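You operate a simulated robot arm through the tools that you are given. There is no shell and no other tool. Be economical: measure what you need, move in short steps, check, and stop when the job is done.

The job below is to be done with a simulated two-armed robot. You get a single attempt, and the scene is never put back.

## Task
Stop the packer, clear the fallen bottle into the teal side tray and restart.
Fine: lift the first window only after the stop and lower it again; leave other bottles.

The check looks at the end state, three seconds after you hand in, the way a careful person would. Anything else that was tipped, shoved, dropped, spilled or broken makes it a failure.

## Robot
Two 7-joint arms with fingered hands on one trunk, on a base that drives. Base frame: it is fixed to the floor where the robot stands at the start and does not move with it; the origin is under the middle of the robot, x ahead of it, y to its left, z up. Units: mm, degrees, N and s.
The left shoulder is at the start at [70, 154, 1297], the right one opposite. With the tool pointing down near the work surface each hand reaches from about 100 to 420 mm from the robot's upright axis, wherever it stands, measured 20 degrees to its own side. Places, roughly: bare small bottle [-5000, 3000, 500]; blue-capped sample bottle [-4500, 3250, 1000]; blue-capped track bottle [-1750, 6000, 750]; fill stand bottle [-3500, 4250, 1000]; first packer window [800, 400, 1300]; green-capped sample bottle [-4250, 3500, 1000]; green-capped track bottle [-1750, 6000, 750]; inside of the teal side tray [600, 400, 700]; packer [2500, -1100, 1100]; packer start button [900, 0, 800]; packer stop button [900, 0, 900]; white-capped track bottle [-1500, 6000, 750]. Payload 3.9 kg a hand.
Tool frame (each hand has its own): the origin (TCP) lies between the finger pads and is the grasp point; the fingertips stand 30 mm ahead of it; z points along the fingers, y is the line along which they close. Largest opening 104 mm; the body of the gripper starts 35 mm behind the TCP. The gripper is a hand of 4 fingers: y runs from the thumb to the fingers, the wrist lies at [-17, -104, -178] in the tool frame, and closing takes about 1.5 s.
Orientation is that of the tool frame in the base frame, as a unit quaternion [x, y, z, w]. With the fingers straight down and the wrist toward the robot, the tool's x, y and z point along [0, 1, 0], [1, 0, 0] and [0, 0, -1] of the base frame.

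## Interface
- The arms move only by the tool move_arm. It takes "left_steps", "right_steps" or both (then of equal length, played together; a hand with none holds still); each is a list of rows, each a list of 3 entries, a list of its own where there are three numbers: the shift along the base's x, y, z in mm, then the turn, a rotation vector about the base's x, y, z in degrees, then the finger opening in mm, from 0 to 104. In form: [[[dx, dy, dz], [ax, ay, az], gripper], ...]. A call has 1 to 20 rows; each row is the pose to reach, as a shift and turn from the pose commanded when the call began. Each row takes 0.2 s and may step no farther than 50 mm and 8.6 degrees from the row before; otherwise, or with a gripper value out of range, the whole call is refused. Where a pose cannot be reached the arm comes as near as it can. A force on the tool above 90 N (or 10 N above the force at the start of the call, whichever is more), or a blocked arm, ends the call early, and 0.2 s more pass. Each finger travels about 72 mm/s and halts on what it meets, pressing with about 30 N; the grip force reading is that of the motor and also rises with nothing between the fingers. The clock runs only during rows and for 0.2 s after the last one: add rows that repeat a pose to give the fingers time. It gives the time, the measured TCP pose, the force on the tool (base axes), the opening and the grip force at its end, in the units of the frame above (readings bear some noise), with the torque about the TCP (base axes, N m) and any sound that the robot's microphone picked up.
- Cameras (640 x 400 px; columns grow to the right, rows downward): "scene" is now at [152.2, 22.1, 1562.6]; the picture's right is [0.21, -0.98, 0.00], its down [-0.33, -0.07, -0.94] and it looks along [0.92, 0.20, -0.34] (base axes); focal length 214 px, centre (320, 200). "left" rides on the left gripper at [-66, -90, -126] in its tool frame; the picture's right is [-0.78, -0.30, 0.56], its down [0.57, -0.70, 0.42] and it looks along [0.27, 0.65, 0.71] (tool axes); focal length 275 px, centre (320, 200). "right" rides on the right gripper at [66, -90, -126] in its tool frame; the picture's right is [-0.78, 0.30, -0.56], its down [-0.57, -0.70, 0.42] and it looks along [-0.26, 0.65, 0.71] (tool axes); focal length 275 px, centre (320, 200). There is no depth. A picture from a camera that has moved, and an enlarged one, comes with that camera's place and axes in the base frame and with its lens. The place of the scene camera against the robot may be out by one fixed shift of up to 25 mm in any direction.
- get_image(camera): a new picture of that camera. The clock stands still meanwhile.
- move_column(by): slides the trunk up (or, below 0, down) by that many mm; the arms and the scene camera ride with it, the base frame stays. It gives what a move gives, with no picture.
- roll_base(legs): drives the robot by 1 to 6 legs, each [ahead, turn to the left] in mm and degrees, along the robot's own axes; the way and the turn of a leg run together, so that a leg with both is an arc; at most 1500 mm and 180 degrees a leg. The arms and the cameras ride along, it lands a little off, and it stops where it bumps. It gives what a move gives.
- hand_shape(shape, hand): the hand has 4 fingers and takes this shape, open, in about a second: jaw (thumb against the fingers, like two jaws); tri (thumb and two fingers); tip (a fingertip pinch); poke (one finger out to press); point (the index stretched); flat (the hand flat); cup (the hand cupped); fist (a fist). The gripper value then closes the fingers along that shape, each until it touches; the sizes above hold for jaw. It gives what a move gives, with no picture.
- aim_head(pan, tilt): turns the head with the scene camera to pan (to the left, within 86 degrees either way) and tilt (down, from -29 to 69), counted from straight ahead of the robot. It gives what a move gives.
- enlarge(camera, box): a new picture of the part [left, top, right, bottom] of that camera's present view, enlarged. The clock stands still meanwhile.
- finish_job(): hands the job in; it is judged then, once.

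Go step by step. Nothing tells you exact positions but the pictures and the camera data: compare them with the known pose of the tool, close in by small moves and look again before you grip or let go. The budget is 120 turns and 100 pictures, counting those below and the enlarged ones. Unless the task says otherwise, let go and move clear before handing in, and close with one line.

The tools are called after "Call:" by a JSON object that holds its "fn" and its "kwargs". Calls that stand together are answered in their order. move_arm: Moves the arms, as the interface text tells. Its arguments: {"type":"object","properties":{"left_steps":{"type":"array"},"right_steps":{"type":"array"}},"required":[]} The other tools are called the same way: move_column (by) slides the trunk up or down; hand_shape (shape, hand) gives the hand a shape; roll_base (legs) drives the base; aim_head (pan, tilt) turns the head that bears the scene camera; get_image (camera) takes a picture; enlarge (camera, box) takes an enlarged picture of a part of a camera's view; finish_job () hands the job in.

At the start:

```text
t: 0.0
left_eef_pos: [476.0, 376.8, 1555.5]
left_tool_rot: [0.707, 0.707, 0.0, 0.0]
left_ft_force: [0.1, -0.1, -0.2]
left_wrist_torque: [-0.02, 0.0, 0.03]
left_opening: 103.6
left_finger_force: 0.0
left_shape: jaw
right_eef_pos: [554.6, -128.5, 1542.1]
right_tool_rot: [0.707, 0.707, 0.0, 0.0]
right_ft_force: [-1.3, 0.3, -0.7]
right_wrist_torque: [0.03, 0.02, -0.01]
right_opening: 103.6
right_finger_force: 0.0
right_shape: jaw
trunk travel left (down, up): [-750.0, 190.0]
robot x, y, heading: [-0.4, 3.5, -0.0]
head pan, tilt: [12.1, 20.0]
```

scene: 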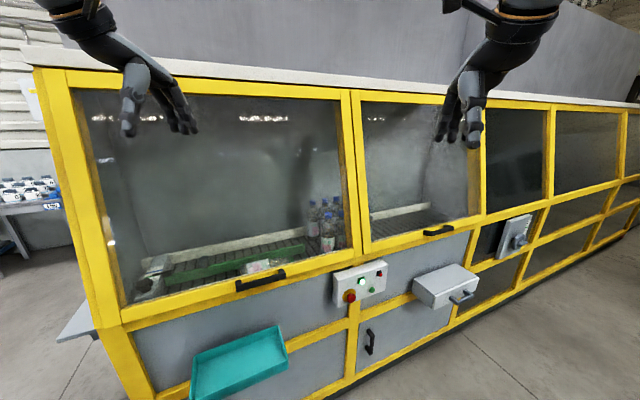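
right: 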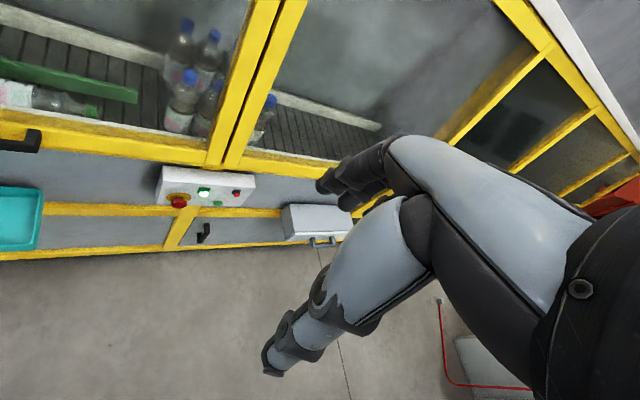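
left: 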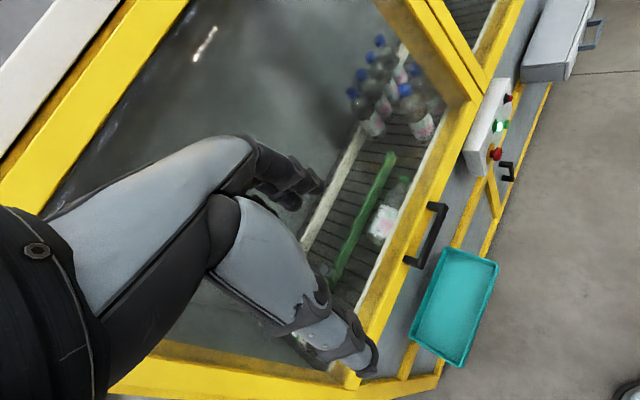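

I see the packer ahead with the first window (handle at its bottom edge), a button box and the teal tray. I will look closer at the buttons, the window handle and the fallen bottle.

Call:
{"fn": "enlarge", "kwargs": {"camera": "scene", "box": [320, 240, 420, 320]}}

Call:
{"fn": "enlarge", "kwargs": {"camera": "scene", "box": [120, 180, 360, 330]}}

Call:
{"fn": "enlarge", "kwargs": {"camera": "right", "box": [0, 20, 290, 260]}}

Call:
{"fn": "enlarge", "kwargs": {"camera": "left", "box": [280, 20, 540, 380]}}

```text
5.00 times, centred on (370, 280) of scene
camera zoom: at [152.2, 22.1, 1562.6], right [0.21, -0.98, 0.0], down [-0.33, -0.07, -0.94], along [0.92, 0.2, -0.34], focal length 1072 px, centre (70, -200)
```

zoom: 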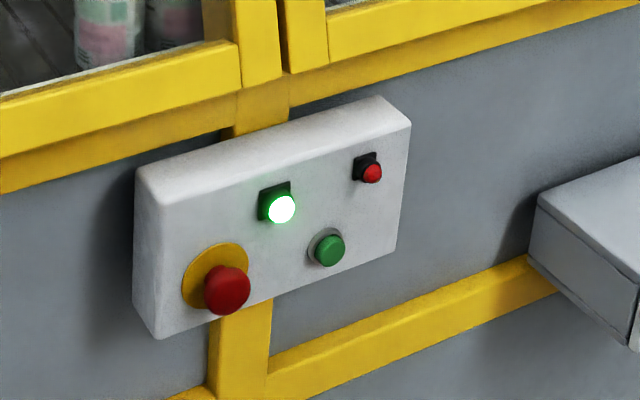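

```text
2.67 times, centred on (240, 255) of scene
camera zoom: at [152.2, 22.1, 1562.6], right [0.21, -0.98, 0.0], down [-0.33, -0.07, -0.94], along [0.92, 0.2, -0.34], focal length 572 px, centre (533, 53)
```

zoom: 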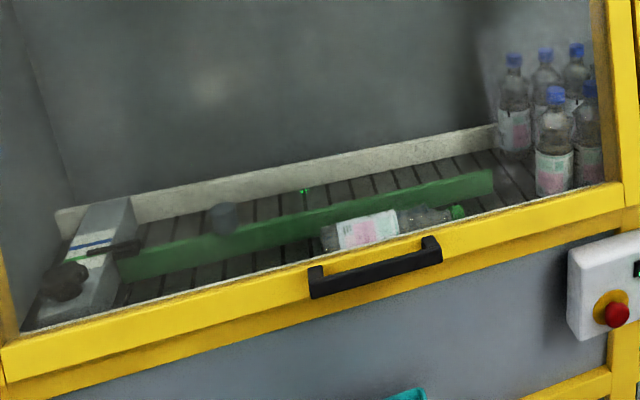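

```text
1.67 times, centred on (145, 140) of right
camera zoom: at [465.6, -61.1, 1669.9], right [0.3, -0.78, 0.56], down [-0.7, -0.57, -0.42], along [0.65, -0.26, -0.71], focal length 459 px, centre (612, 300)
```

zoom: 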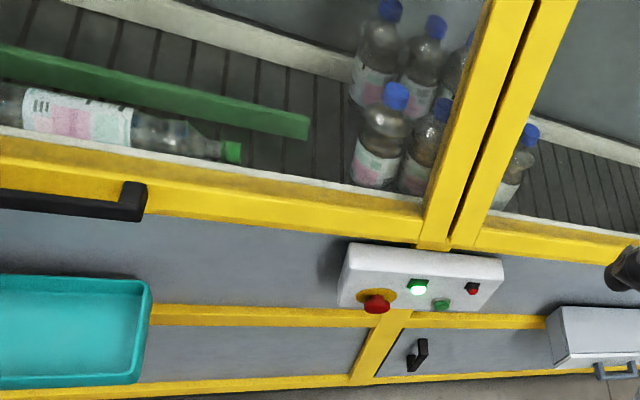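

```text
1.11 times, centred on (410, 200) of left
camera zoom: at [385.8, 310.9, 1682.1], right [-0.3, -0.78, -0.56], down [-0.7, 0.57, -0.42], along [0.65, 0.27, -0.71], focal length 306 px, centre (220, 200)
```

zoom: 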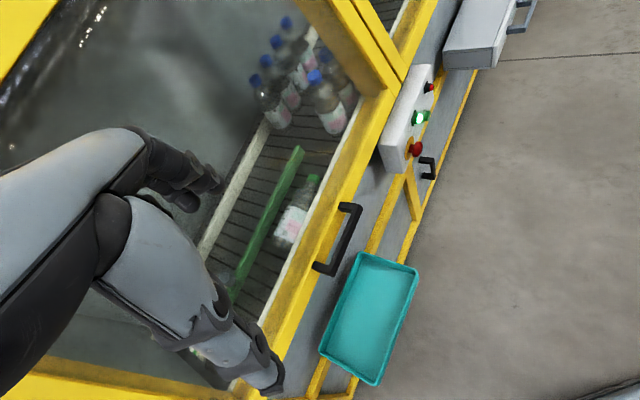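

The packer's front appears turned about 30° to my left (handle about [675,340,1067], stop mushroom about [854,47,872]). I'll reposition along the front and square up to it.

Call:
{"fn": "roll_base", "kwargs": {"legs": [[0, -60], [190, 0], [0, 90]]}}

Call:
{"fn": "aim_head", "kwargs": {"pan": 0, "tilt": 35}}

Call:
{"fn": "get_image", "kwargs": {"camera": "scene"}}

Call:
{"fn": "get_image", "kwargs": {"camera": "right"}}

Call:
{"fn": "get_image", "kwargs": {"camera": "left"}}

```text
t: 8.0
left_eef_pos: [324.6, 396.6, 1555.6]
left_tool_rot: [0.506, 0.863, 0.0, 0.0]
left_ft_force: [0.0, 0.3, -0.4]
left_wrist_torque: [-0.01, 0.0, 0.04]
left_opening: 103.8
left_finger_force: 0.0
left_shape: jaw
right_eef_pos: [640.5, -5.8, 1541.8]
right_tool_rot: [0.506, 0.863, 0.0, 0.0]
right_ft_force: [-0.2, -0.3, -0.3]
right_wrist_torque: [0.01, -0.01, 0.01]
right_opening: 103.6
right_finger_force: 0.0
right_shape: jaw
trunk travel left (down, up): [-750.0, 190.0]
robot x, y, heading: [92.7, -162.6, 29.2]
head pan, tilt: [12.1, 20.0]
```

```text
t: 8.8
left_eef_pos: [323.8, 396.5, 1556.0]
left_tool_rot: [0.506, 0.863, 0.0, 0.001]
left_ft_force: [0.4, 0.1, 0.4]
left_wrist_torque: [0.0, 0.03, 0.0]
left_opening: 103.7
left_finger_force: 0.0
left_shape: jaw
right_eef_pos: [639.6, -6.4, 1542.2]
right_tool_rot: [0.506, 0.863, 0.001, 0.0]
right_ft_force: [-0.2, -0.4, 0.1]
right_wrist_torque: [0.03, -0.03, -0.01]
right_opening: 103.7
right_finger_force: 0.1
right_shape: jaw
trunk travel left (down, up): [-750.0, 190.0]
robot x, y, heading: [95.0, -160.8, 29.2]
head pan, tilt: [0.0, 35.0]
```

```text
92 pictures are left
camera scene: at [225.1, -94.2, 1538.8], right [0.49, -0.87, 0.0], down [-0.5, -0.28, -0.82], along [0.71, 0.4, -0.57], focal length 214 px, centre (320, 200)
```

scene: 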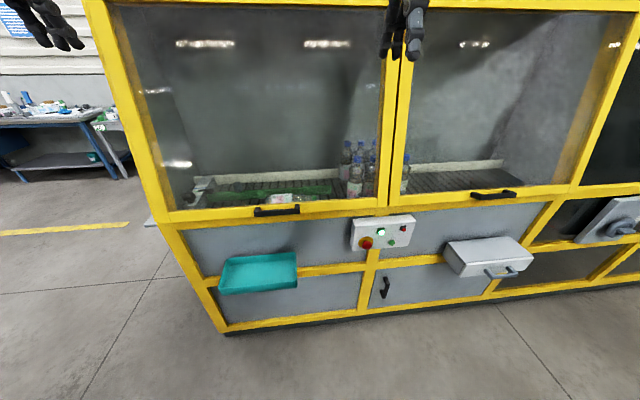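

```text
91 pictures are left
camera right: at [530.3, 9.6, 1669.9], right [0.64, -0.53, 0.56], down [-0.33, -0.84, -0.42], along [0.69, 0.09, -0.71], focal length 275 px, centre (320, 200)
```

right: 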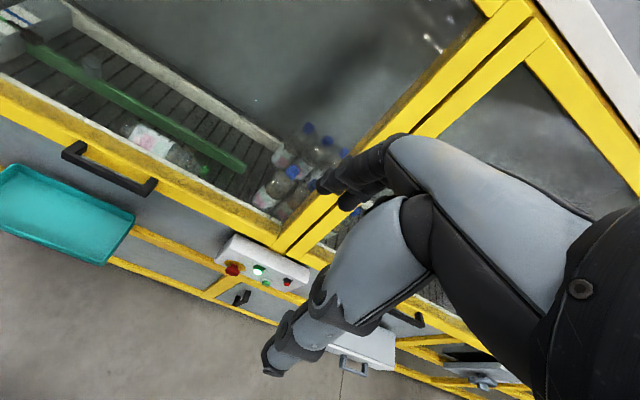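

```text
90 pictures are left
camera left: at [278.4, 295.3, 1682.0], right [0.12, -0.82, -0.56], down [-0.89, 0.16, -0.42], along [0.44, 0.55, -0.71], focal length 275 px, centre (320, 200)
```

left: 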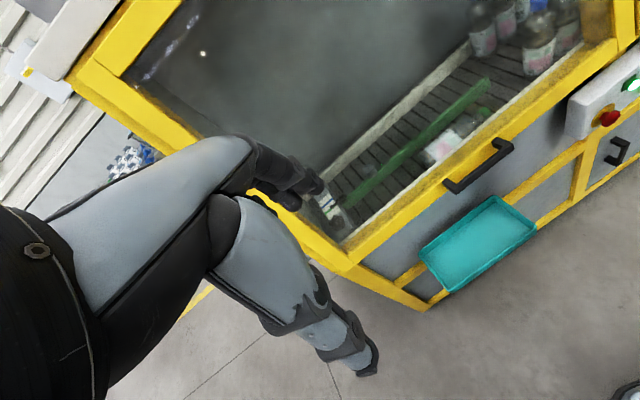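

The front is really turned about 36°; I'll turn 7° more, then pitch both hands forward with the right hand in poke shape.

Call:
{"fn": "roll_base", "kwargs": {"legs": [[0, 7]]}}

Call:
{"fn": "hand_shape", "kwargs": {"shape": "poke", "hand": "right"}}

Call:
{"fn": "get_image", "kwargs": {"camera": "scene"}}

```text
t: 9.8
left_eef_pos: [259.0, 415.9, 1557.0]
left_tool_rot: [0.452, 0.892, 0.001, -0.003]
left_ft_force: [-0.5, -0.7, -0.1]
left_wrist_torque: [0.05, 0.02, -0.05]
left_opening: 103.6
left_finger_force: 0.0
left_shape: jaw
right_eef_pos: [622.3, 55.4, 1540.1]
right_tool_rot: [0.452, 0.892, 0.0, -0.003]
right_ft_force: [-0.2, -1.0, -0.2]
right_wrist_torque: [0.01, 0.03, 0.02]
right_opening: 103.5
right_finger_force: 0.2
right_shape: jaw
trunk travel left (down, up): [-750.0, 190.0]
robot x, y, heading: [89.9, -163.6, 36.2]
head pan, tilt: [0.0, 35.0]
```

```text
t: 10.7
left_eef_pos: [252.8, 421.5, 1555.5]
left_tool_rot: [0.453, 0.892, 0.0, -0.001]
left_ft_force: [-0.3, 0.1, -1.2]
left_wrist_torque: [-0.04, 0.02, -0.04]
left_opening: 104.0
left_finger_force: 0.0
left_shape: jaw
right_eef_pos: [616.2, 60.7, 1542.5]
right_tool_rot: [0.452, 0.892, 0.0, 0.0]
right_ft_force: [0.4, 0.3, 0.3]
right_wrist_torque: [0.02, -0.03, -0.03]
right_opening: 0.0
right_finger_force: 0.1
right_shape: poke
trunk travel left (down, up): [-750.0, 190.0]
robot x, y, heading: [92.8, -166.1, 36.6]
head pan, tilt: [0.0, 35.0]
```

```text
89 pictures are left
camera scene: at [215.0, -78.9, 1538.8], right [0.59, -0.81, 0.0], down [-0.46, -0.34, -0.82], along [0.66, 0.48, -0.57], focal length 214 px, centre (320, 200)
```

scene: 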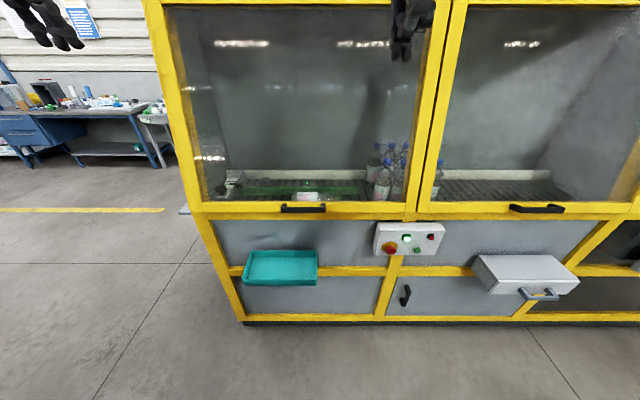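

Now squared up. Lower the trunk and pitch the right poke hand forward, ahead of the button box.

Call:
{"fn": "move_column", "kwargs": {"by": -350}}

Call:
{"fn": "move_arm", "kwargs": {"right_steps": [[[6, -8, -21], [4.5, -6, 0], 0], [[12, -16, -42], [8.9, -12, 0], 0], [[18, -24, -62], [13.4, -18.1, 0], 0], [[24, -32, -83], [17.9, -24.1, 0], 0], [[30, -40, -104], [22.3, -30.1, 0], 0], [[36, -48, -125], [26.8, -36.1, 0], 0], [[42, -56, -146], [31.3, -42.2, 0], 0], [[48, -64, -167], [35.8, -48.2, 0], 0], [[54, -72, -187], [40.2, -54.2, 0], 0], [[60, -80, -208], [44.7, -60.2, 0], 0], [[66, -88, -229], [49.2, -66.2, 0], 0], [[71, -96, -250], [53.6, -72.3, 0], 0], [[71, -96, -250], [53.6, -72.3, 0], 0]]}}

Call:
{"fn": "aim_head", "kwargs": {"pan": -30, "tilt": 35}}

Call:
{"fn": "get_image", "kwargs": {"camera": "scene"}}

Call:
{"fn": "get_image", "kwargs": {"camera": "right"}}

```text
t: 14.1
left_eef_pos: [254.8, 419.9, 1207.8]
left_tool_rot: [0.453, 0.892, 0.0, 0.0]
left_ft_force: [0.2, 1.4, 0.3]
left_wrist_torque: [-0.02, -0.03, 0.02]
left_opening: 103.5
left_finger_force: 0.0
left_shape: jaw
right_eef_pos: [617.7, 58.5, 1191.1]
right_tool_rot: [0.453, 0.892, 0.0, -0.001]
right_ft_force: [0.5, 0.1, -0.3]
right_wrist_torque: [-0.02, 0.01, 0.02]
right_opening: 0.0
right_finger_force: 0.1
right_shape: poke
trunk travel left (down, up): [-400.0, 540.0]
robot x, y, heading: [91.5, -161.7, 36.2]
head pan, tilt: [0.0, 35.0]
```

```text
t: 16.9
left_eef_pos: [255.3, 419.5, 1206.5]
left_tool_rot: [0.452, 0.892, 0.0, 0.0]
left_ft_force: [0.1, -0.2, 0.2]
left_wrist_torque: [0.01, -0.02, 0.0]
left_opening: 103.4
left_finger_force: 0.0
left_shape: jaw
right_eef_pos: [665.3, -3.1, 1025.7]
right_tool_rot: [0.392, 0.772, 0.448, 0.222]
right_ft_force: [-0.3, -0.6, -0.5]
right_wrist_torque: [0.0, 0.04, 0.03]
right_opening: 0.0
right_finger_force: 0.0
right_shape: poke
right hand out of reach, approached as far as the arm can: row 9, 10, 11, 12, 13
trunk travel left (down, up): [-400.0, 540.0]
robot x, y, heading: [98.1, -158.8, 36.2]
head pan, tilt: [0.0, 35.0]
```

```text
t: 17.8
left_eef_pos: [254.4, 420.2, 1206.8]
left_tool_rot: [0.452, 0.892, 0.0, -0.001]
left_ft_force: [-0.3, 0.0, 0.0]
left_wrist_torque: [0.03, -0.03, 0.01]
left_opening: 103.6
left_finger_force: 0.1
left_shape: jaw
right_eef_pos: [664.3, -3.0, 1025.1]
right_tool_rot: [0.391, 0.773, 0.447, 0.222]
right_ft_force: [0.4, 0.3, 0.4]
right_wrist_torque: [0.01, 0.01, -0.03]
right_opening: 0.0
right_finger_force: 0.0
right_shape: poke
trunk travel left (down, up): [-400.0, 540.0]
robot x, y, heading: [94.6, -163.9, 36.0]
head pan, tilt: [-30.0, 35.0]
```

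```text
88 pictures are left
camera scene: at [232.6, -122.8, 1188.8], right [0.11, -0.99, 0.0], down [-0.57, -0.06, -0.82], along [0.81, 0.09, -0.57], focal length 214 px, centre (320, 200)
```

scene: 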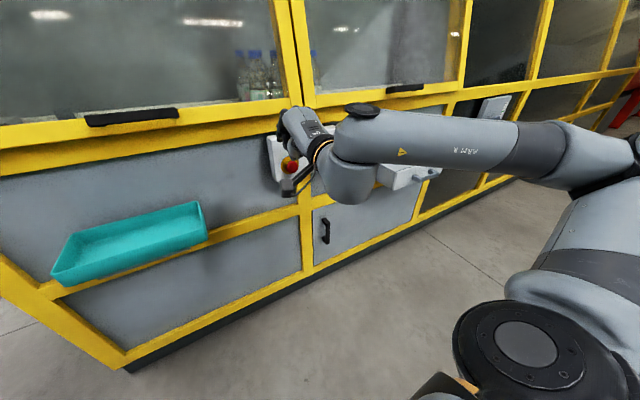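

```text
87 pictures are left
camera right: at [502.4, -40.1, 1013.1], right [0.19, -0.83, 0.53], down [0.35, -0.45, -0.82], along [0.92, 0.35, 0.2], focal length 275 px, centre (320, 200)
```

right: 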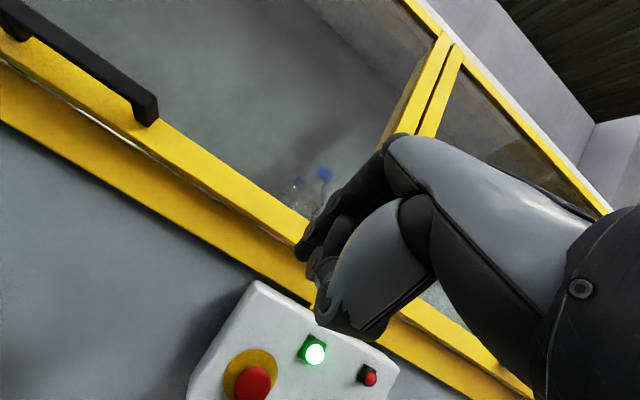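

The arm stopped at about 60° pitch. Let me look closely at where the poke fingertip is.

Call:
{"fn": "enlarge", "kwargs": {"camera": "right", "box": [180, 150, 420, 400]}}

Call:
{"fn": "enlarge", "kwargs": {"camera": "scene", "box": [240, 80, 400, 220]}}

```text
1.60 times, centred on (300, 275) of right
camera zoom: at [502.4, -40.1, 1013.1], right [0.19, -0.83, 0.53], down [0.35, -0.45, -0.82], along [0.92, 0.35, 0.2], focal length 440 px, centre (352, 80)
```

zoom: 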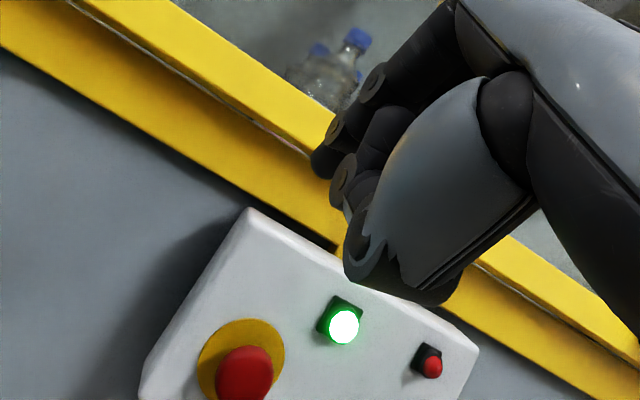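

```text
2.86 times, centred on (320, 150) of scene
camera zoom: at [232.6, -122.8, 1188.8], right [0.11, -0.99, 0.0], down [-0.57, -0.06, -0.82], along [0.81, 0.09, -0.57], focal length 613 px, centre (320, 343)
```

zoom: 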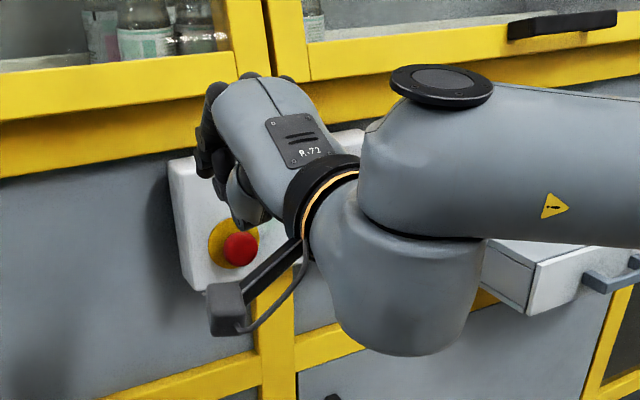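

The fingertip sits about 30 mm ahead of the TCP as expected. I'll test what the commanded pose is with a null move.

Call:
{"fn": "move_arm", "kwargs": {"right_steps": [[[0, 0, 0], [0, 0, 0], 0]]}}

```text
t: 18.2
left_eef_pos: [254.9, 419.7, 1205.5]
left_tool_rot: [0.453, 0.891, 0.0, -0.001]
left_ft_force: [0.0, 0.0, 0.1]
left_wrist_torque: [0.0, 0.02, 0.01]
left_opening: 103.8
left_finger_force: 0.1
left_shape: jaw
right_eef_pos: [664.4, -2.8, 1025.2]
right_tool_rot: [0.391, 0.773, 0.448, 0.222]
right_ft_force: [-0.3, 0.2, -0.3]
right_wrist_torque: [0.01, 0.02, 0.02]
right_opening: 0.0
right_finger_force: 0.1
right_shape: poke
trunk travel left (down, up): [-400.0, 540.0]
robot x, y, heading: [93.1, -164.9, 35.9]
head pan, tilt: [-30.0, 35.0]
```

No complaint, so it counts from the actual pose. I lower the hand with the trunk and shift right along the front.

Call:
{"fn": "move_column", "kwargs": {"by": -142}}

Call:
{"fn": "move_arm", "kwargs": {"right_steps": [[[14, -20, 0], [0, 0, 0], 0], [[28, -40, 0], [0, 0, 0], 0], [[43, -59, 0], [0, 0, 0], 0], [[43, -59, 0], [0, 0, 0], 0]]}}

Call:
{"fn": "get_image", "kwargs": {"camera": "right"}}

Call:
{"fn": "get_image", "kwargs": {"camera": "scene"}}

```text
t: 19.9
left_eef_pos: [253.9, 420.3, 1062.6]
left_tool_rot: [0.453, 0.892, 0.0, -0.001]
left_ft_force: [-0.4, 0.0, 0.4]
left_wrist_torque: [0.02, 0.0, 0.02]
left_opening: 103.6
left_finger_force: 0.1
left_shape: jaw
right_eef_pos: [664.5, -2.0, 883.3]
right_tool_rot: [0.391, 0.773, 0.448, 0.223]
right_ft_force: [-0.3, -0.2, 0.4]
right_wrist_torque: [0.0, 0.0, 0.01]
right_opening: 0.0
right_finger_force: 0.1
right_shape: poke
trunk travel left (down, up): [-258.0, 682.0]
robot x, y, heading: [98.2, -166.7, 36.6]
head pan, tilt: [-30.0, 35.0]
```

```text
t: 20.9
left_eef_pos: [255.7, 418.9, 1063.6]
left_tool_rot: [0.452, 0.892, -0.001, 0.0]
left_ft_force: [0.5, 0.2, 0.0]
left_wrist_torque: [-0.04, 0.01, 0.01]
left_opening: 103.7
left_finger_force: 0.1
left_shape: jaw
right_eef_pos: [708.5, -60.9, 883.3]
right_tool_rot: [0.392, 0.772, 0.448, 0.224]
right_ft_force: [-0.3, 0.1, 0.5]
right_wrist_torque: [0.0, 0.01, 0.0]
right_opening: 0.0
right_finger_force: 0.1
right_shape: poke
trunk travel left (down, up): [-258.0, 682.0]
robot x, y, heading: [95.0, -165.4, 36.6]
head pan, tilt: [-30.0, 35.0]
```

```text
84 pictures are left
camera right: at [546.0, -98.4, 871.1], right [0.19, -0.83, 0.53], down [0.35, -0.45, -0.82], along [0.92, 0.35, 0.2], focal length 275 px, centre (320, 200)
```

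right: 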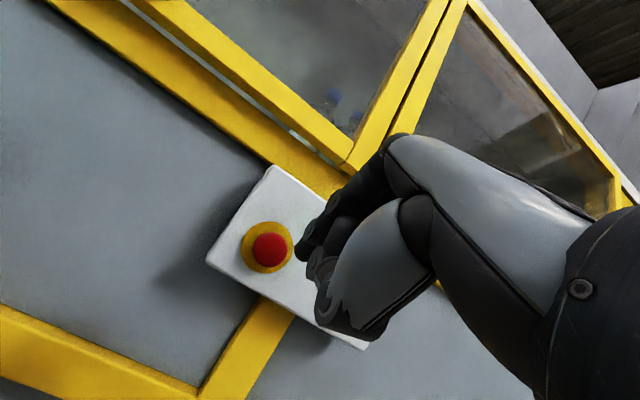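

```text
83 pictures are left
camera scene: at [232.7, -122.8, 1046.8], right [0.11, -0.99, 0.0], down [-0.57, -0.06, -0.82], along [0.81, 0.09, -0.57], focal length 214 px, centre (320, 200)
```

scene: 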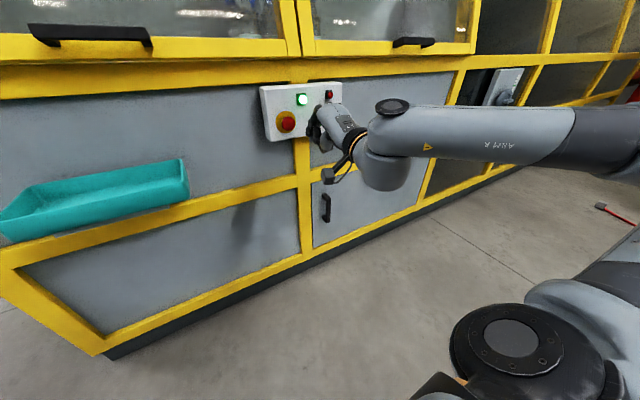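

Stop mushroom is about [867,44,857]; my fingertip is about 160 mm short of it. I advance 120 mm along the front's normal, then check.

Call:
{"fn": "move_arm", "kwargs": {"right_steps": [[[25, 16, -2], [0, 0, 0], 0], [[51, 32, -4], [0, 0, 0], 0], [[76, 48, -6], [0, 0, 0], 0], [[102, 65, -8], [0, 0, 0], 0], [[102, 65, -8], [0, 0, 0], 0]]}}

Call:
{"fn": "get_image", "kwargs": {"camera": "right"}}

Call:
{"fn": "enlarge", "kwargs": {"camera": "scene", "box": [220, 60, 400, 200]}}

```text
t: 22.1
left_eef_pos: [254.3, 419.7, 1063.2]
left_tool_rot: [0.452, 0.892, -0.001, 0.0]
left_ft_force: [-0.1, -0.3, 0.8]
left_wrist_torque: [0.01, -0.03, -0.02]
left_opening: 103.8
left_finger_force: 0.1
left_shape: jaw
right_eef_pos: [809.5, 3.1, 876.9]
right_tool_rot: [0.391, 0.773, 0.448, 0.222]
right_ft_force: [-0.2, 0.2, 0.4]
right_wrist_torque: [-0.02, 0.0, 0.02]
right_opening: 0.0
right_finger_force: 0.2
right_shape: poke
trunk travel left (down, up): [-258.0, 682.0]
robot x, y, heading: [92.7, -165.3, 36.3]
head pan, tilt: [-30.0, 35.0]
```

```text
82 pictures are left
camera right: at [647.8, -33.9, 865.5], right [0.19, -0.83, 0.53], down [0.35, -0.45, -0.82], along [0.92, 0.35, 0.2], focal length 275 px, centre (320, 200)
```

right: 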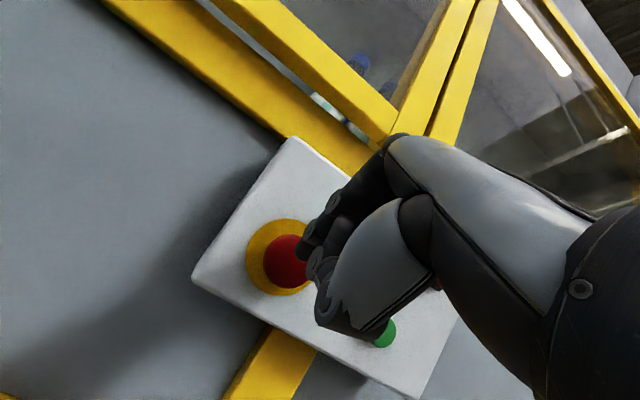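

```text
2.86 times, centred on (310, 130) of scene
camera zoom: at [232.4, -123.1, 1046.8], right [0.11, -0.99, 0.0], down [-0.57, -0.06, -0.82], along [0.81, 0.09, -0.57], focal length 613 px, centre (349, 400)
```

zoom: 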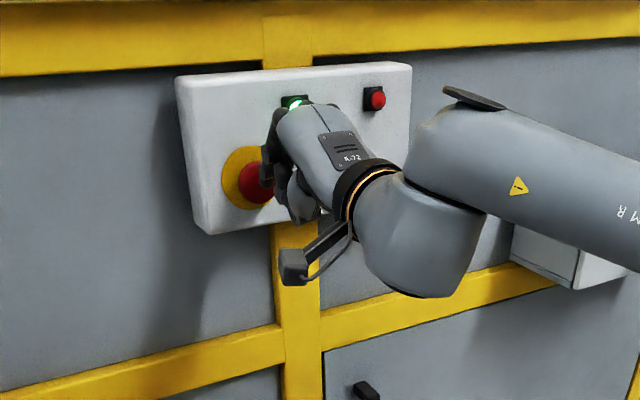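

Aligned with the mushroom; now press in small steps along the normal.

Call:
{"fn": "move_arm", "kwargs": {"right_steps": [[[12, 9, -2], [0, 0, 0], 0], [[20, 15, -4], [0, 0, 0], 0], [[26, 19, -5], [0, 0, 0], 0], [[32, 23, -5], [0, 0, 0], 0], [[36, 27, -5], [0, 0, 0], 0], [[36, 27, -5], [0, 0, 0], 0]]}}

Call:
{"fn": "get_image", "kwargs": {"camera": "right"}}

Call:
{"fn": "enlarge", "kwargs": {"camera": "scene", "box": [220, 60, 400, 200]}}

```text
t: 23.5
left_eef_pos: [248.0, 414.9, 1068.3]
left_tool_rot: [0.453, 0.892, 0.004, 0.002]
left_ft_force: [-0.1, -0.9, 0.1]
left_wrist_torque: [0.01, -0.01, -0.04]
left_opening: 103.6
left_finger_force: 0.0
left_shape: jaw
right_eef_pos: [839.8, 27.4, 876.8]
right_tool_rot: [0.39, 0.771, 0.451, 0.224]
right_ft_force: [-42.5, -32.7, -2.8]
right_wrist_torque: [-0.47, 0.73, -0.13]
right_opening: 0.1
right_finger_force: 0.1
right_shape: poke
trunk travel left (down, up): [-258.0, 682.0]
robot x, y, heading: [92.6, -169.2, 36.1]
head pan, tilt: [-30.0, 35.0]
heard: click
```

```text
80 pictures are left
camera right: at [678.1, -10.5, 862.7], right [0.19, -0.83, 0.53], down [0.36, -0.44, -0.82], along [0.91, 0.35, 0.21], focal length 275 px, centre (320, 200)
```

right: 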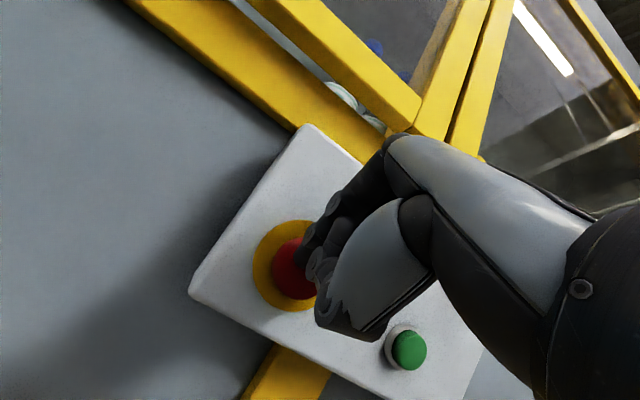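

```text
2.86 times, centred on (310, 130) of scene
camera zoom: at [226.8, -128.6, 1047.7], right [0.1, -0.99, 0.0], down [-0.57, -0.06, -0.82], along [0.82, 0.09, -0.57], focal length 613 px, centre (349, 400)
```

zoom: 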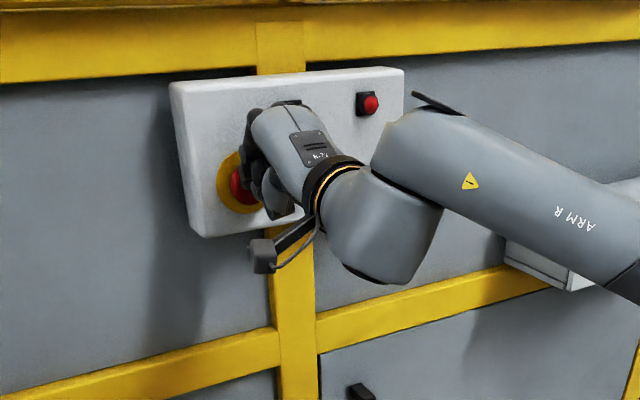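

A click was heard. I back off and check the lamps.

Call:
{"fn": "move_arm", "kwargs": {"right_steps": [[[-32, -23, 0], [0, 0, 0], 0], [[-64, -47, 0], [0, 0, 0], 0], [[-97, -70, 0], [0, 0, 0], 0], [[-121, -88, 0], [0, 0, 0], 0], [[-121, -88, 0], [0, 0, 0], 0]]}}

Call:
{"fn": "enlarge", "kwargs": {"camera": "scene", "box": [220, 60, 400, 200]}}

```text
t: 24.7
left_eef_pos: [254.7, 418.9, 1064.3]
left_tool_rot: [0.452, 0.892, 0.0, 0.001]
left_ft_force: [0.0, 0.0, -0.3]
left_wrist_torque: [-0.02, -0.01, 0.0]
left_opening: 103.8
left_finger_force: 0.0
left_shape: jaw
right_eef_pos: [718.4, -51.9, 870.5]
right_tool_rot: [0.392, 0.774, 0.445, 0.221]
right_ft_force: [0.3, 0.5, -0.2]
right_wrist_torque: [0.0, 0.01, -0.01]
right_opening: 0.0
right_finger_force: 0.1
right_shape: poke
right hand out of reach, approached as far as the arm can: row 4, 5
trunk travel left (down, up): [-258.0, 682.0]
robot x, y, heading: [95.4, -164.7, 36.2]
head pan, tilt: [-30.0, 35.0]
```

```text
2.86 times, centred on (310, 130) of scene
camera zoom: at [232.7, -122.8, 1046.7], right [0.11, -0.99, 0.0], down [-0.57, -0.06, -0.82], along [0.81, 0.09, -0.57], focal length 613 px, centre (349, 400)
```

zoom: 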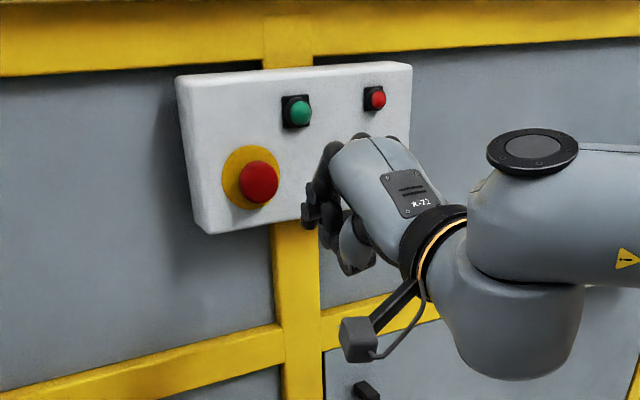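

The packer is stopped (green lamp dark). Next I raise the trunk, tuck the right hand back and bring the left hand to pitch forward towards the handle.

Call:
{"fn": "move_column", "kwargs": {"by": 250}}

Call:
{"fn": "move_arm", "kwargs": {"right_steps": [[[0, 0, 10], [-4.5, 6, 0], 0], [[0, 0, 20], [-8.9, 12, 0], 0], [[-8, -6, 30], [-13.4, 18.1, 0], 0], [[-16, -12, 40], [-17.9, 24.1, 0], 0], [[-32, -24, 50], [-22.3, 30.1, 0], 0], [[-48, -35, 60], [-26.8, 36.1, 0], 0], [[-65, -47, 70], [-31.3, 42.2, 0], 0], [[-81, -59, 80], [-35.8, 48.2, 0], 0], [[-97, -70, 90], [-35.8, 48.2, 0], 0]], "left_steps": [[[0, 0, 0], [4.5, -6, 0], 104], [[0, 0, 0], [8.9, -12, 0], 104], [[6, -8, -10], [13.4, -18.1, 0], 104], [[12, -16, -20], [17.9, -24.1, 0], 104], [[24, -32, -30], [22.3, -30.1, 0], 104], [[36, -48, -40], [26.8, -36.1, 0], 104], [[48, -64, -50], [31.3, -42.2, 0], 104], [[60, -80, -60], [35.8, -48.2, 0], 104], [[72, -96, -70], [35.8, -48.2, 0], 104]]}}

Call:
{"fn": "aim_head", "kwargs": {"pan": 0, "tilt": 30}}

Call:
{"fn": "get_image", "kwargs": {"camera": "scene"}}

Call:
{"fn": "get_image", "kwargs": {"camera": "left"}}

```text
t: 27.3
left_eef_pos: [254.9, 420.3, 1314.1]
left_tool_rot: [0.453, 0.892, 0.0, 0.001]
left_ft_force: [-0.1, -0.6, -0.1]
left_wrist_torque: [0.0, 0.02, -0.04]
left_opening: 103.6
left_finger_force: 0.1
left_shape: jaw
right_eef_pos: [719.0, -52.4, 1122.2]
right_tool_rot: [0.393, 0.773, 0.445, 0.223]
right_ft_force: [0.5, 0.6, -0.4]
right_wrist_torque: [-0.02, -0.01, -0.02]
right_opening: 0.0
right_finger_force: 0.0
right_shape: poke
trunk travel left (down, up): [-508.0, 432.0]
robot x, y, heading: [89.5, -163.8, 36.2]
head pan, tilt: [-30.0, 35.0]
```

```text
t: 29.3
left_eef_pos: [302.4, 342.9, 1256.5]
left_tool_rot: [0.366, 0.779, 0.46, 0.218]
left_ft_force: [-0.6, -1.2, -0.2]
left_wrist_torque: [0.02, 0.01, 0.04]
left_opening: 104.1
left_finger_force: 0.0
left_shape: jaw
left hand out of reach, approached as far as the arm can: row 8, 9
right_eef_pos: [618.1, -127.3, 1213.7]
right_tool_rot: [0.454, 0.891, -0.002, -0.002]
right_ft_force: [-0.1, -0.3, 1.2]
right_wrist_torque: [0.03, 0.01, 0.0]
right_opening: 0.0
right_finger_force: 0.1
right_shape: poke
trunk travel left (down, up): [-508.0, 432.0]
robot x, y, heading: [95.6, -165.6, 36.2]
head pan, tilt: [-30.0, 35.0]
```

```text
t: 30.2
left_eef_pos: [302.6, 348.1, 1255.7]
left_tool_rot: [0.364, 0.782, 0.458, 0.217]
left_ft_force: [0.0, -0.8, 0.0]
left_wrist_torque: [-0.01, 0.03, -0.04]
left_opening: 103.9
left_finger_force: 0.0
left_shape: jaw
right_eef_pos: [622.2, -123.9, 1212.3]
right_tool_rot: [0.452, 0.892, -0.003, 0.0]
right_ft_force: [-0.4, -0.6, -0.2]
right_wrist_torque: [-0.01, 0.01, 0.01]
right_opening: 0.0
right_finger_force: 0.0
right_shape: poke
trunk travel left (down, up): [-508.0, 432.0]
robot x, y, heading: [89.1, -164.2, 36.2]
head pan, tilt: [0.0, 30.0]
```

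```text
77 pictures are left
camera scene: at [217.7, -79.4, 1304.6], right [0.59, -0.81, 0.0], down [-0.4, -0.29, -0.87], along [0.7, 0.51, -0.5], focal length 214 px, centre (320, 200)
```

scene: 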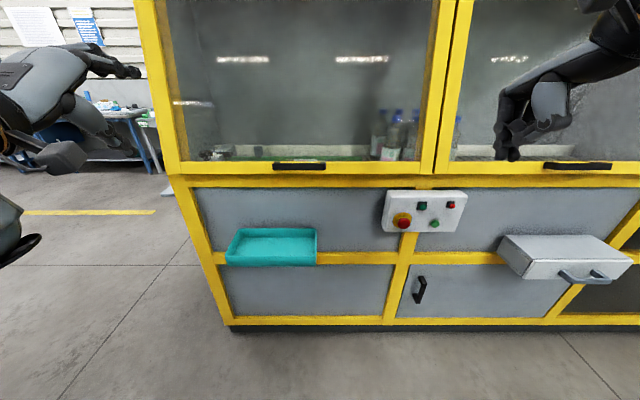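

```text
76 pictures are left
camera left: at [227.8, 198.4, 1239.6], right [0.76, -0.38, -0.53], down [-0.34, 0.45, -0.82], along [0.55, 0.81, 0.22], focal length 275 px, centre (320, 200)
```

left: 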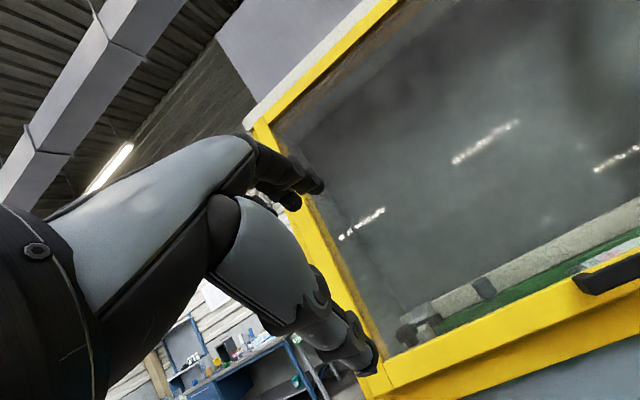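

Both hands are clear. I drive 170 mm closer to the front.

Call:
{"fn": "roll_base", "kwargs": {"legs": [[170, 0]]}}

Call:
{"fn": "get_image", "kwargs": {"camera": "scene"}}

Call:
{"fn": "get_image", "kwargs": {"camera": "left"}}

Call:
{"fn": "get_image", "kwargs": {"camera": "right"}}

```text
t: 31.7
left_eef_pos: [442.1, 449.2, 1255.1]
left_tool_rot: [0.363, 0.783, 0.457, 0.215]
left_ft_force: [-0.3, -0.4, -0.8]
left_wrist_torque: [0.01, -0.01, 0.0]
left_opening: 104.0
left_finger_force: 0.1
left_shape: jaw
right_eef_pos: [760.1, -22.3, 1211.8]
right_tool_rot: [0.454, 0.891, -0.004, -0.001]
right_ft_force: [0.4, -0.2, -0.2]
right_wrist_torque: [-0.01, 0.03, 0.02]
right_opening: 0.0
right_finger_force: 0.0
right_shape: poke
trunk travel left (down, up): [-508.0, 432.0]
robot x, y, heading: [234.7, -61.8, 36.1]
head pan, tilt: [0.0, 30.0]
```

```text
75 pictures are left
camera scene: at [356.4, 22.1, 1304.5], right [0.59, -0.81, 0.0], down [-0.4, -0.3, -0.87], along [0.7, 0.51, -0.5], focal length 214 px, centre (320, 200)
```

scene: 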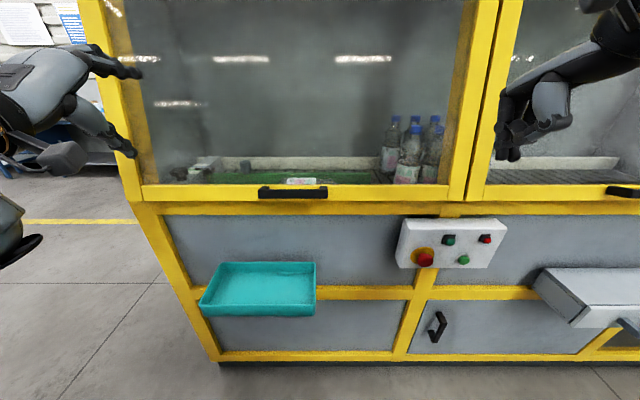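

```text
74 pictures are left
camera left: at [367.1, 300.1, 1238.6], right [0.76, -0.38, -0.53], down [-0.34, 0.45, -0.82], along [0.55, 0.81, 0.21], focal length 275 px, centre (320, 200)
```

left: 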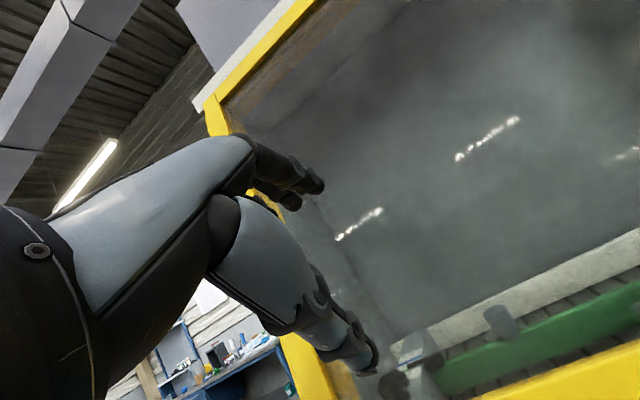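

```text
73 pictures are left
camera right: at [649.9, -20.3, 1340.4], right [0.7, -0.45, 0.56], down [-0.23, -0.88, -0.42], along [0.68, 0.16, -0.72], focal length 275 px, centre (320, 200)
```

right: 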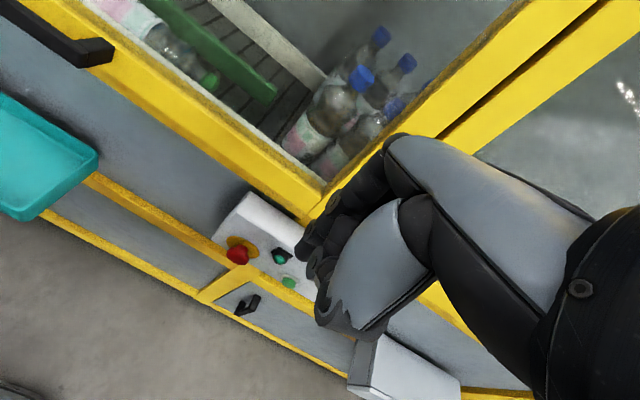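

Handle estimated at u=[-205..-46] along the front, about 745 mm out, z≈1067 (centre roughly [676,337,1067]). I bring the left hand in front of it, slightly above and short.

Call:
{"fn": "move_arm", "kwargs": {"left_steps": [[[19, -22, -18], [0, 0, -1], 104], [[37, -44, -36], [0, 0, -2], 104], [[56, -65, -54], [0, 0, -3], 104], [[75, -87, -72], [0, 0, -3.7], 104], [[93, -109, -90], [0, 0, -3.7], 104], [[112, -131, -109], [0, 0, -3.7], 104], [[130, -152, -127], [0, 0, -3.7], 104], [[149, -174, -145], [0, 0, -3.7], 104], [[149, -174, -145], [0, 0, -3.7], 104]]}}

Call:
{"fn": "get_image", "kwargs": {"camera": "left"}}

Call:
{"fn": "get_image", "kwargs": {"camera": "scene"}}

```text
t: 33.7
left_eef_pos: [589.6, 274.9, 1109.2]
left_tool_rot: [0.388, 0.77, 0.45, 0.231]
left_ft_force: [-0.5, 0.6, -0.5]
left_wrist_torque: [0.02, 0.01, -0.01]
left_opening: 103.8
left_finger_force: 0.2
left_shape: jaw
left hand out of reach, approached as far as the arm can: row 1, 2, 3, 4, 5, 6, 7
right_eef_pos: [759.0, -22.6, 1211.8]
right_tool_rot: [0.454, 0.891, -0.003, -0.001]
right_ft_force: [0.1, -0.2, 0.1]
right_wrist_torque: [0.0, -0.03, 0.0]
right_opening: 0.0
right_finger_force: 0.0
right_shape: poke
trunk travel left (down, up): [-508.0, 432.0]
robot x, y, heading: [230.1, -63.5, 36.2]
head pan, tilt: [0.0, 30.0]
```

```text
72 pictures are left
camera left: at [504.8, 130.4, 1092.2], right [0.74, -0.43, -0.53], down [-0.31, 0.47, -0.82], along [0.6, 0.77, 0.22], focal length 275 px, centre (320, 200)
```

left: 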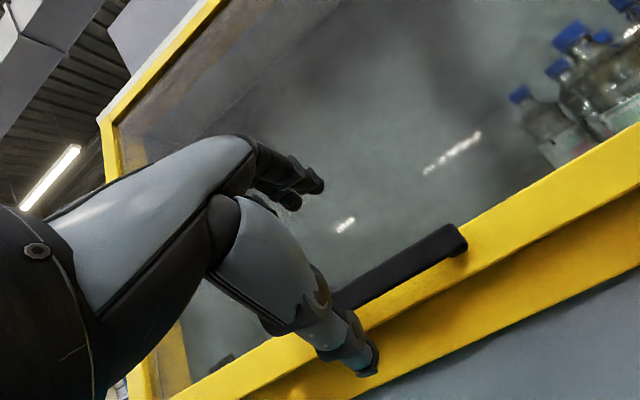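

```text
71 pictures are left
camera scene: at [355.2, 22.6, 1304.6], right [0.59, -0.81, 0.0], down [-0.4, -0.3, -0.87], along [0.7, 0.51, -0.5], focal length 214 px, centre (320, 200)
```

scene: 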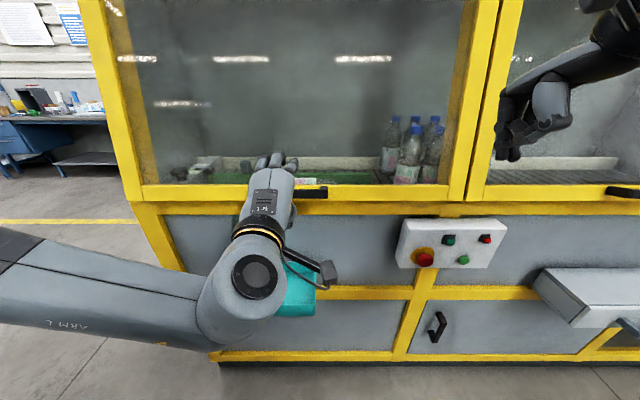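

The left hand is lined up with the handle. I'll go in partway and look closely.

Call:
{"fn": "move_arm", "kwargs": {"left_steps": [[[16, 12, -20], [0, 0, 0], 104], [[32, 24, -35], [0, 0, 0], 104], [[45, 32, -48], [0, 0, 0], 104], [[45, 32, -48], [0, 0, 0], 104]]}}

Call:
{"fn": "enlarge", "kwargs": {"camera": "left", "box": [200, 120, 520, 400]}}

Call:
{"fn": "enlarge", "kwargs": {"camera": "scene", "box": [220, 130, 360, 240]}}

```text
t: 34.7
left_eef_pos: [627.6, 314.6, 1065.4]
left_tool_rot: [0.39, 0.77, 0.45, 0.231]
left_ft_force: [-0.2, 0.8, -0.9]
left_wrist_torque: [0.01, -0.02, 0.0]
left_opening: 104.0
left_finger_force: 0.1
left_shape: jaw
left hand out of reach, approached as far as the arm can: row 2, 3, 4
right_eef_pos: [760.2, -22.1, 1210.6]
right_tool_rot: [0.453, 0.891, -0.003, -0.001]
right_ft_force: [0.6, 0.8, -0.1]
right_wrist_torque: [-0.04, 0.0, -0.01]
right_opening: 0.0
right_finger_force: 0.1
right_shape: poke
trunk travel left (down, up): [-508.0, 432.0]
robot x, y, heading: [232.0, -62.8, 36.4]
head pan, tilt: [0.0, 30.0]
```

```text
1.43 times, centred on (360, 260) of left
camera zoom: at [542.1, 170.3, 1049.0], right [0.73, -0.43, -0.53], down [-0.31, 0.47, -0.82], along [0.6, 0.77, 0.21], focal length 393 px, centre (263, 114)
```

zoom: 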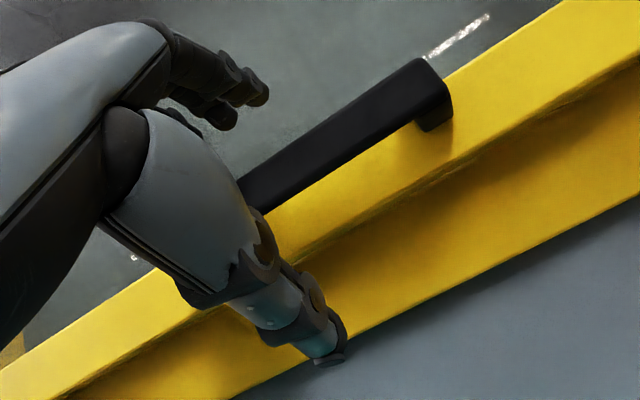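

```text
3.64 times, centred on (290, 185) of scene
camera zoom: at [356.5, 22.0, 1304.5], right [0.59, -0.81, 0.0], down [-0.4, -0.3, -0.87], along [0.7, 0.51, -0.5], focal length 780 px, centre (429, 254)
```

zoom: 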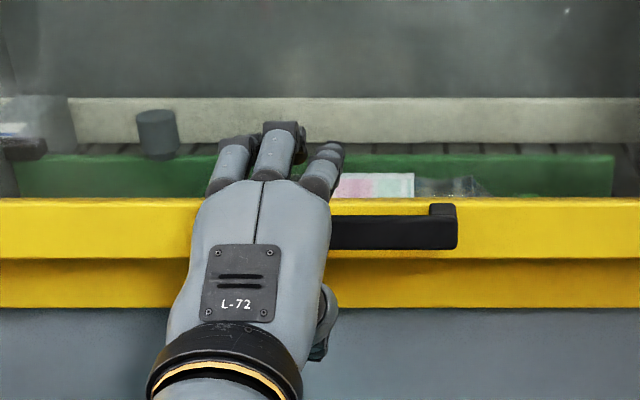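

The fingers are above and the thumb below the bar. Advance ~25 mm and close.

Call:
{"fn": "move_arm", "kwargs": {"left_steps": [[[10, 7, -4], [0, 0, 0], 104], [[20, 15, -9], [0, 0, 0], 104], [[20, 15, -9], [0, 0, 0], 104]]}}

Call:
{"fn": "enlarge", "kwargs": {"camera": "left", "box": [200, 120, 520, 400]}}

Call:
{"fn": "enlarge", "kwargs": {"camera": "right", "box": [0, 0, 240, 160]}}

```text
t: 35.5
left_eef_pos: [637.1, 332.9, 1061.2]
left_tool_rot: [0.39, 0.77, 0.449, 0.231]
left_ft_force: [-0.3, 0.2, 0.0]
left_wrist_torque: [0.0, -0.02, 0.0]
left_opening: 104.0
left_finger_force: 0.0
left_shape: jaw
left hand out of reach, approached as far as the arm can: row 1, 2, 3
right_eef_pos: [759.5, -22.2, 1211.3]
right_tool_rot: [0.453, 0.891, -0.003, -0.001]
right_ft_force: [0.2, 0.2, 0.1]
right_wrist_torque: [-0.01, -0.05, -0.01]
right_opening: 0.0
right_finger_force: 0.0
right_shape: poke
trunk travel left (down, up): [-508.0, 432.0]
robot x, y, heading: [234.4, -63.1, 36.5]
head pan, tilt: [0.0, 30.0]
```

```text
1.43 times, centred on (360, 260) of left
camera zoom: at [553.6, 189.8, 1045.4], right [0.73, -0.43, -0.53], down [-0.31, 0.47, -0.82], along [0.6, 0.77, 0.21], focal length 393 px, centre (263, 114)
```

zoom: 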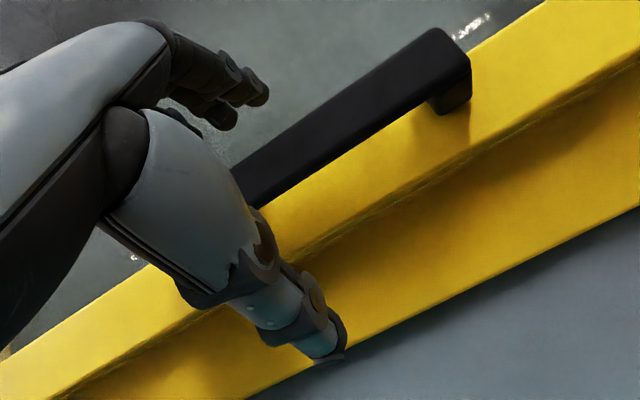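

```text
2.50 times, centred on (120, 80) of right
camera zoom: at [649.7, -20.8, 1340.5], right [0.7, -0.45, 0.56], down [-0.23, -0.88, -0.42], along [0.68, 0.16, -0.72], focal length 688 px, centre (820, 500)
```

zoom: 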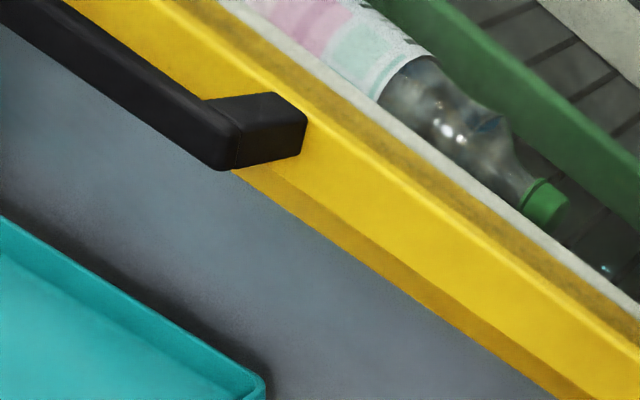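

The arm is near a wrist limit; lowering the trunk while raising the hand should free it. I do that, then advance further.

Call:
{"fn": "move_arm", "kwargs": {"left_steps": [[[0, 0, 25], [0, 0, 0], 104], [[2, -3, 50], [0, 0, 0], 104], [[4, -6, 75], [0, 0, 0], 104], [[6, -8, 90], [0, 0, 0], 104], [[6, -8, 90], [0, 0, 0], 104]]}}

Call:
{"fn": "move_column", "kwargs": {"by": -90}}

Call:
{"fn": "move_arm", "kwargs": {"left_steps": [[[8, 6, -1], [0, 0, 0], 104], [[16, 11, -2], [0, 0, 0], 104], [[16, 11, -2], [0, 0, 0], 104]]}}

Call:
{"fn": "enlarge", "kwargs": {"camera": "left", "box": [200, 120, 520, 400]}}

```text
t: 36.7
left_eef_pos: [643.6, 326.7, 1151.4]
left_tool_rot: [0.389, 0.77, 0.45, 0.23]
left_ft_force: [-0.1, -0.9, 0.2]
left_wrist_torque: [0.04, 0.01, -0.01]
left_opening: 104.0
left_finger_force: 0.1
left_shape: jaw
right_eef_pos: [760.1, -22.7, 1210.7]
right_tool_rot: [0.453, 0.892, -0.004, -0.001]
right_ft_force: [0.6, 0.1, -0.5]
right_wrist_torque: [0.04, -0.02, -0.04]
right_opening: 0.0
right_finger_force: 0.1
right_shape: poke
trunk travel left (down, up): [-508.0, 432.0]
robot x, y, heading: [230.5, -63.5, 36.0]
head pan, tilt: [0.0, 30.0]
```

```text
t: 38.0
left_eef_pos: [642.5, 327.4, 1062.1]
left_tool_rot: [0.39, 0.77, 0.449, 0.231]
left_ft_force: [-0.2, 0.0, 0.5]
left_wrist_torque: [0.01, -0.03, -0.01]
left_opening: 104.0
left_finger_force: 0.0
left_shape: jaw
right_eef_pos: [759.1, -22.3, 1122.6]
right_tool_rot: [0.453, 0.891, -0.003, 0.0]
right_ft_force: [0.5, 0.4, -0.3]
right_wrist_torque: [0.01, 0.0, 0.01]
right_opening: 0.0
right_finger_force: 0.0
right_shape: poke
trunk travel left (down, up): [-418.0, 522.0]
robot x, y, heading: [232.2, -59.8, 36.4]
head pan, tilt: [0.0, 30.0]
```

```text
t: 38.8
left_eef_pos: [653.0, 334.2, 1065.4]
left_tool_rot: [0.388, 0.768, 0.453, 0.233]
left_ft_force: [-28.2, -11.4, 9.4]
left_wrist_torque: [0.77, -1.27, 0.72]
left_opening: 99.8
left_finger_force: 0.2
left_shape: jaw
right_eef_pos: [751.9, -26.2, 1125.5]
right_tool_rot: [0.453, 0.891, 0.0, 0.001]
right_ft_force: [-1.5, -0.8, -1.0]
right_wrist_torque: [0.0, -0.02, 0.04]
right_opening: 0.0
right_finger_force: 0.2
right_shape: poke
trunk travel left (down, up): [-418.0, 522.0]
robot x, y, heading: [228.1, -59.0, 36.3]
head pan, tilt: [0.0, 30.0]
```

```text
1.43 times, centred on (360, 260) of left
camera zoom: at [568.0, 190.3, 1048.7], right [0.74, -0.42, -0.52], down [-0.3, 0.48, -0.82], along [0.6, 0.77, 0.22], focal length 393 px, centre (263, 114)
```

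zoom: 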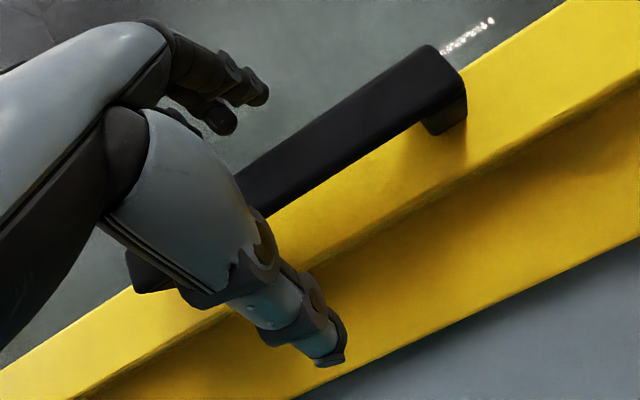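

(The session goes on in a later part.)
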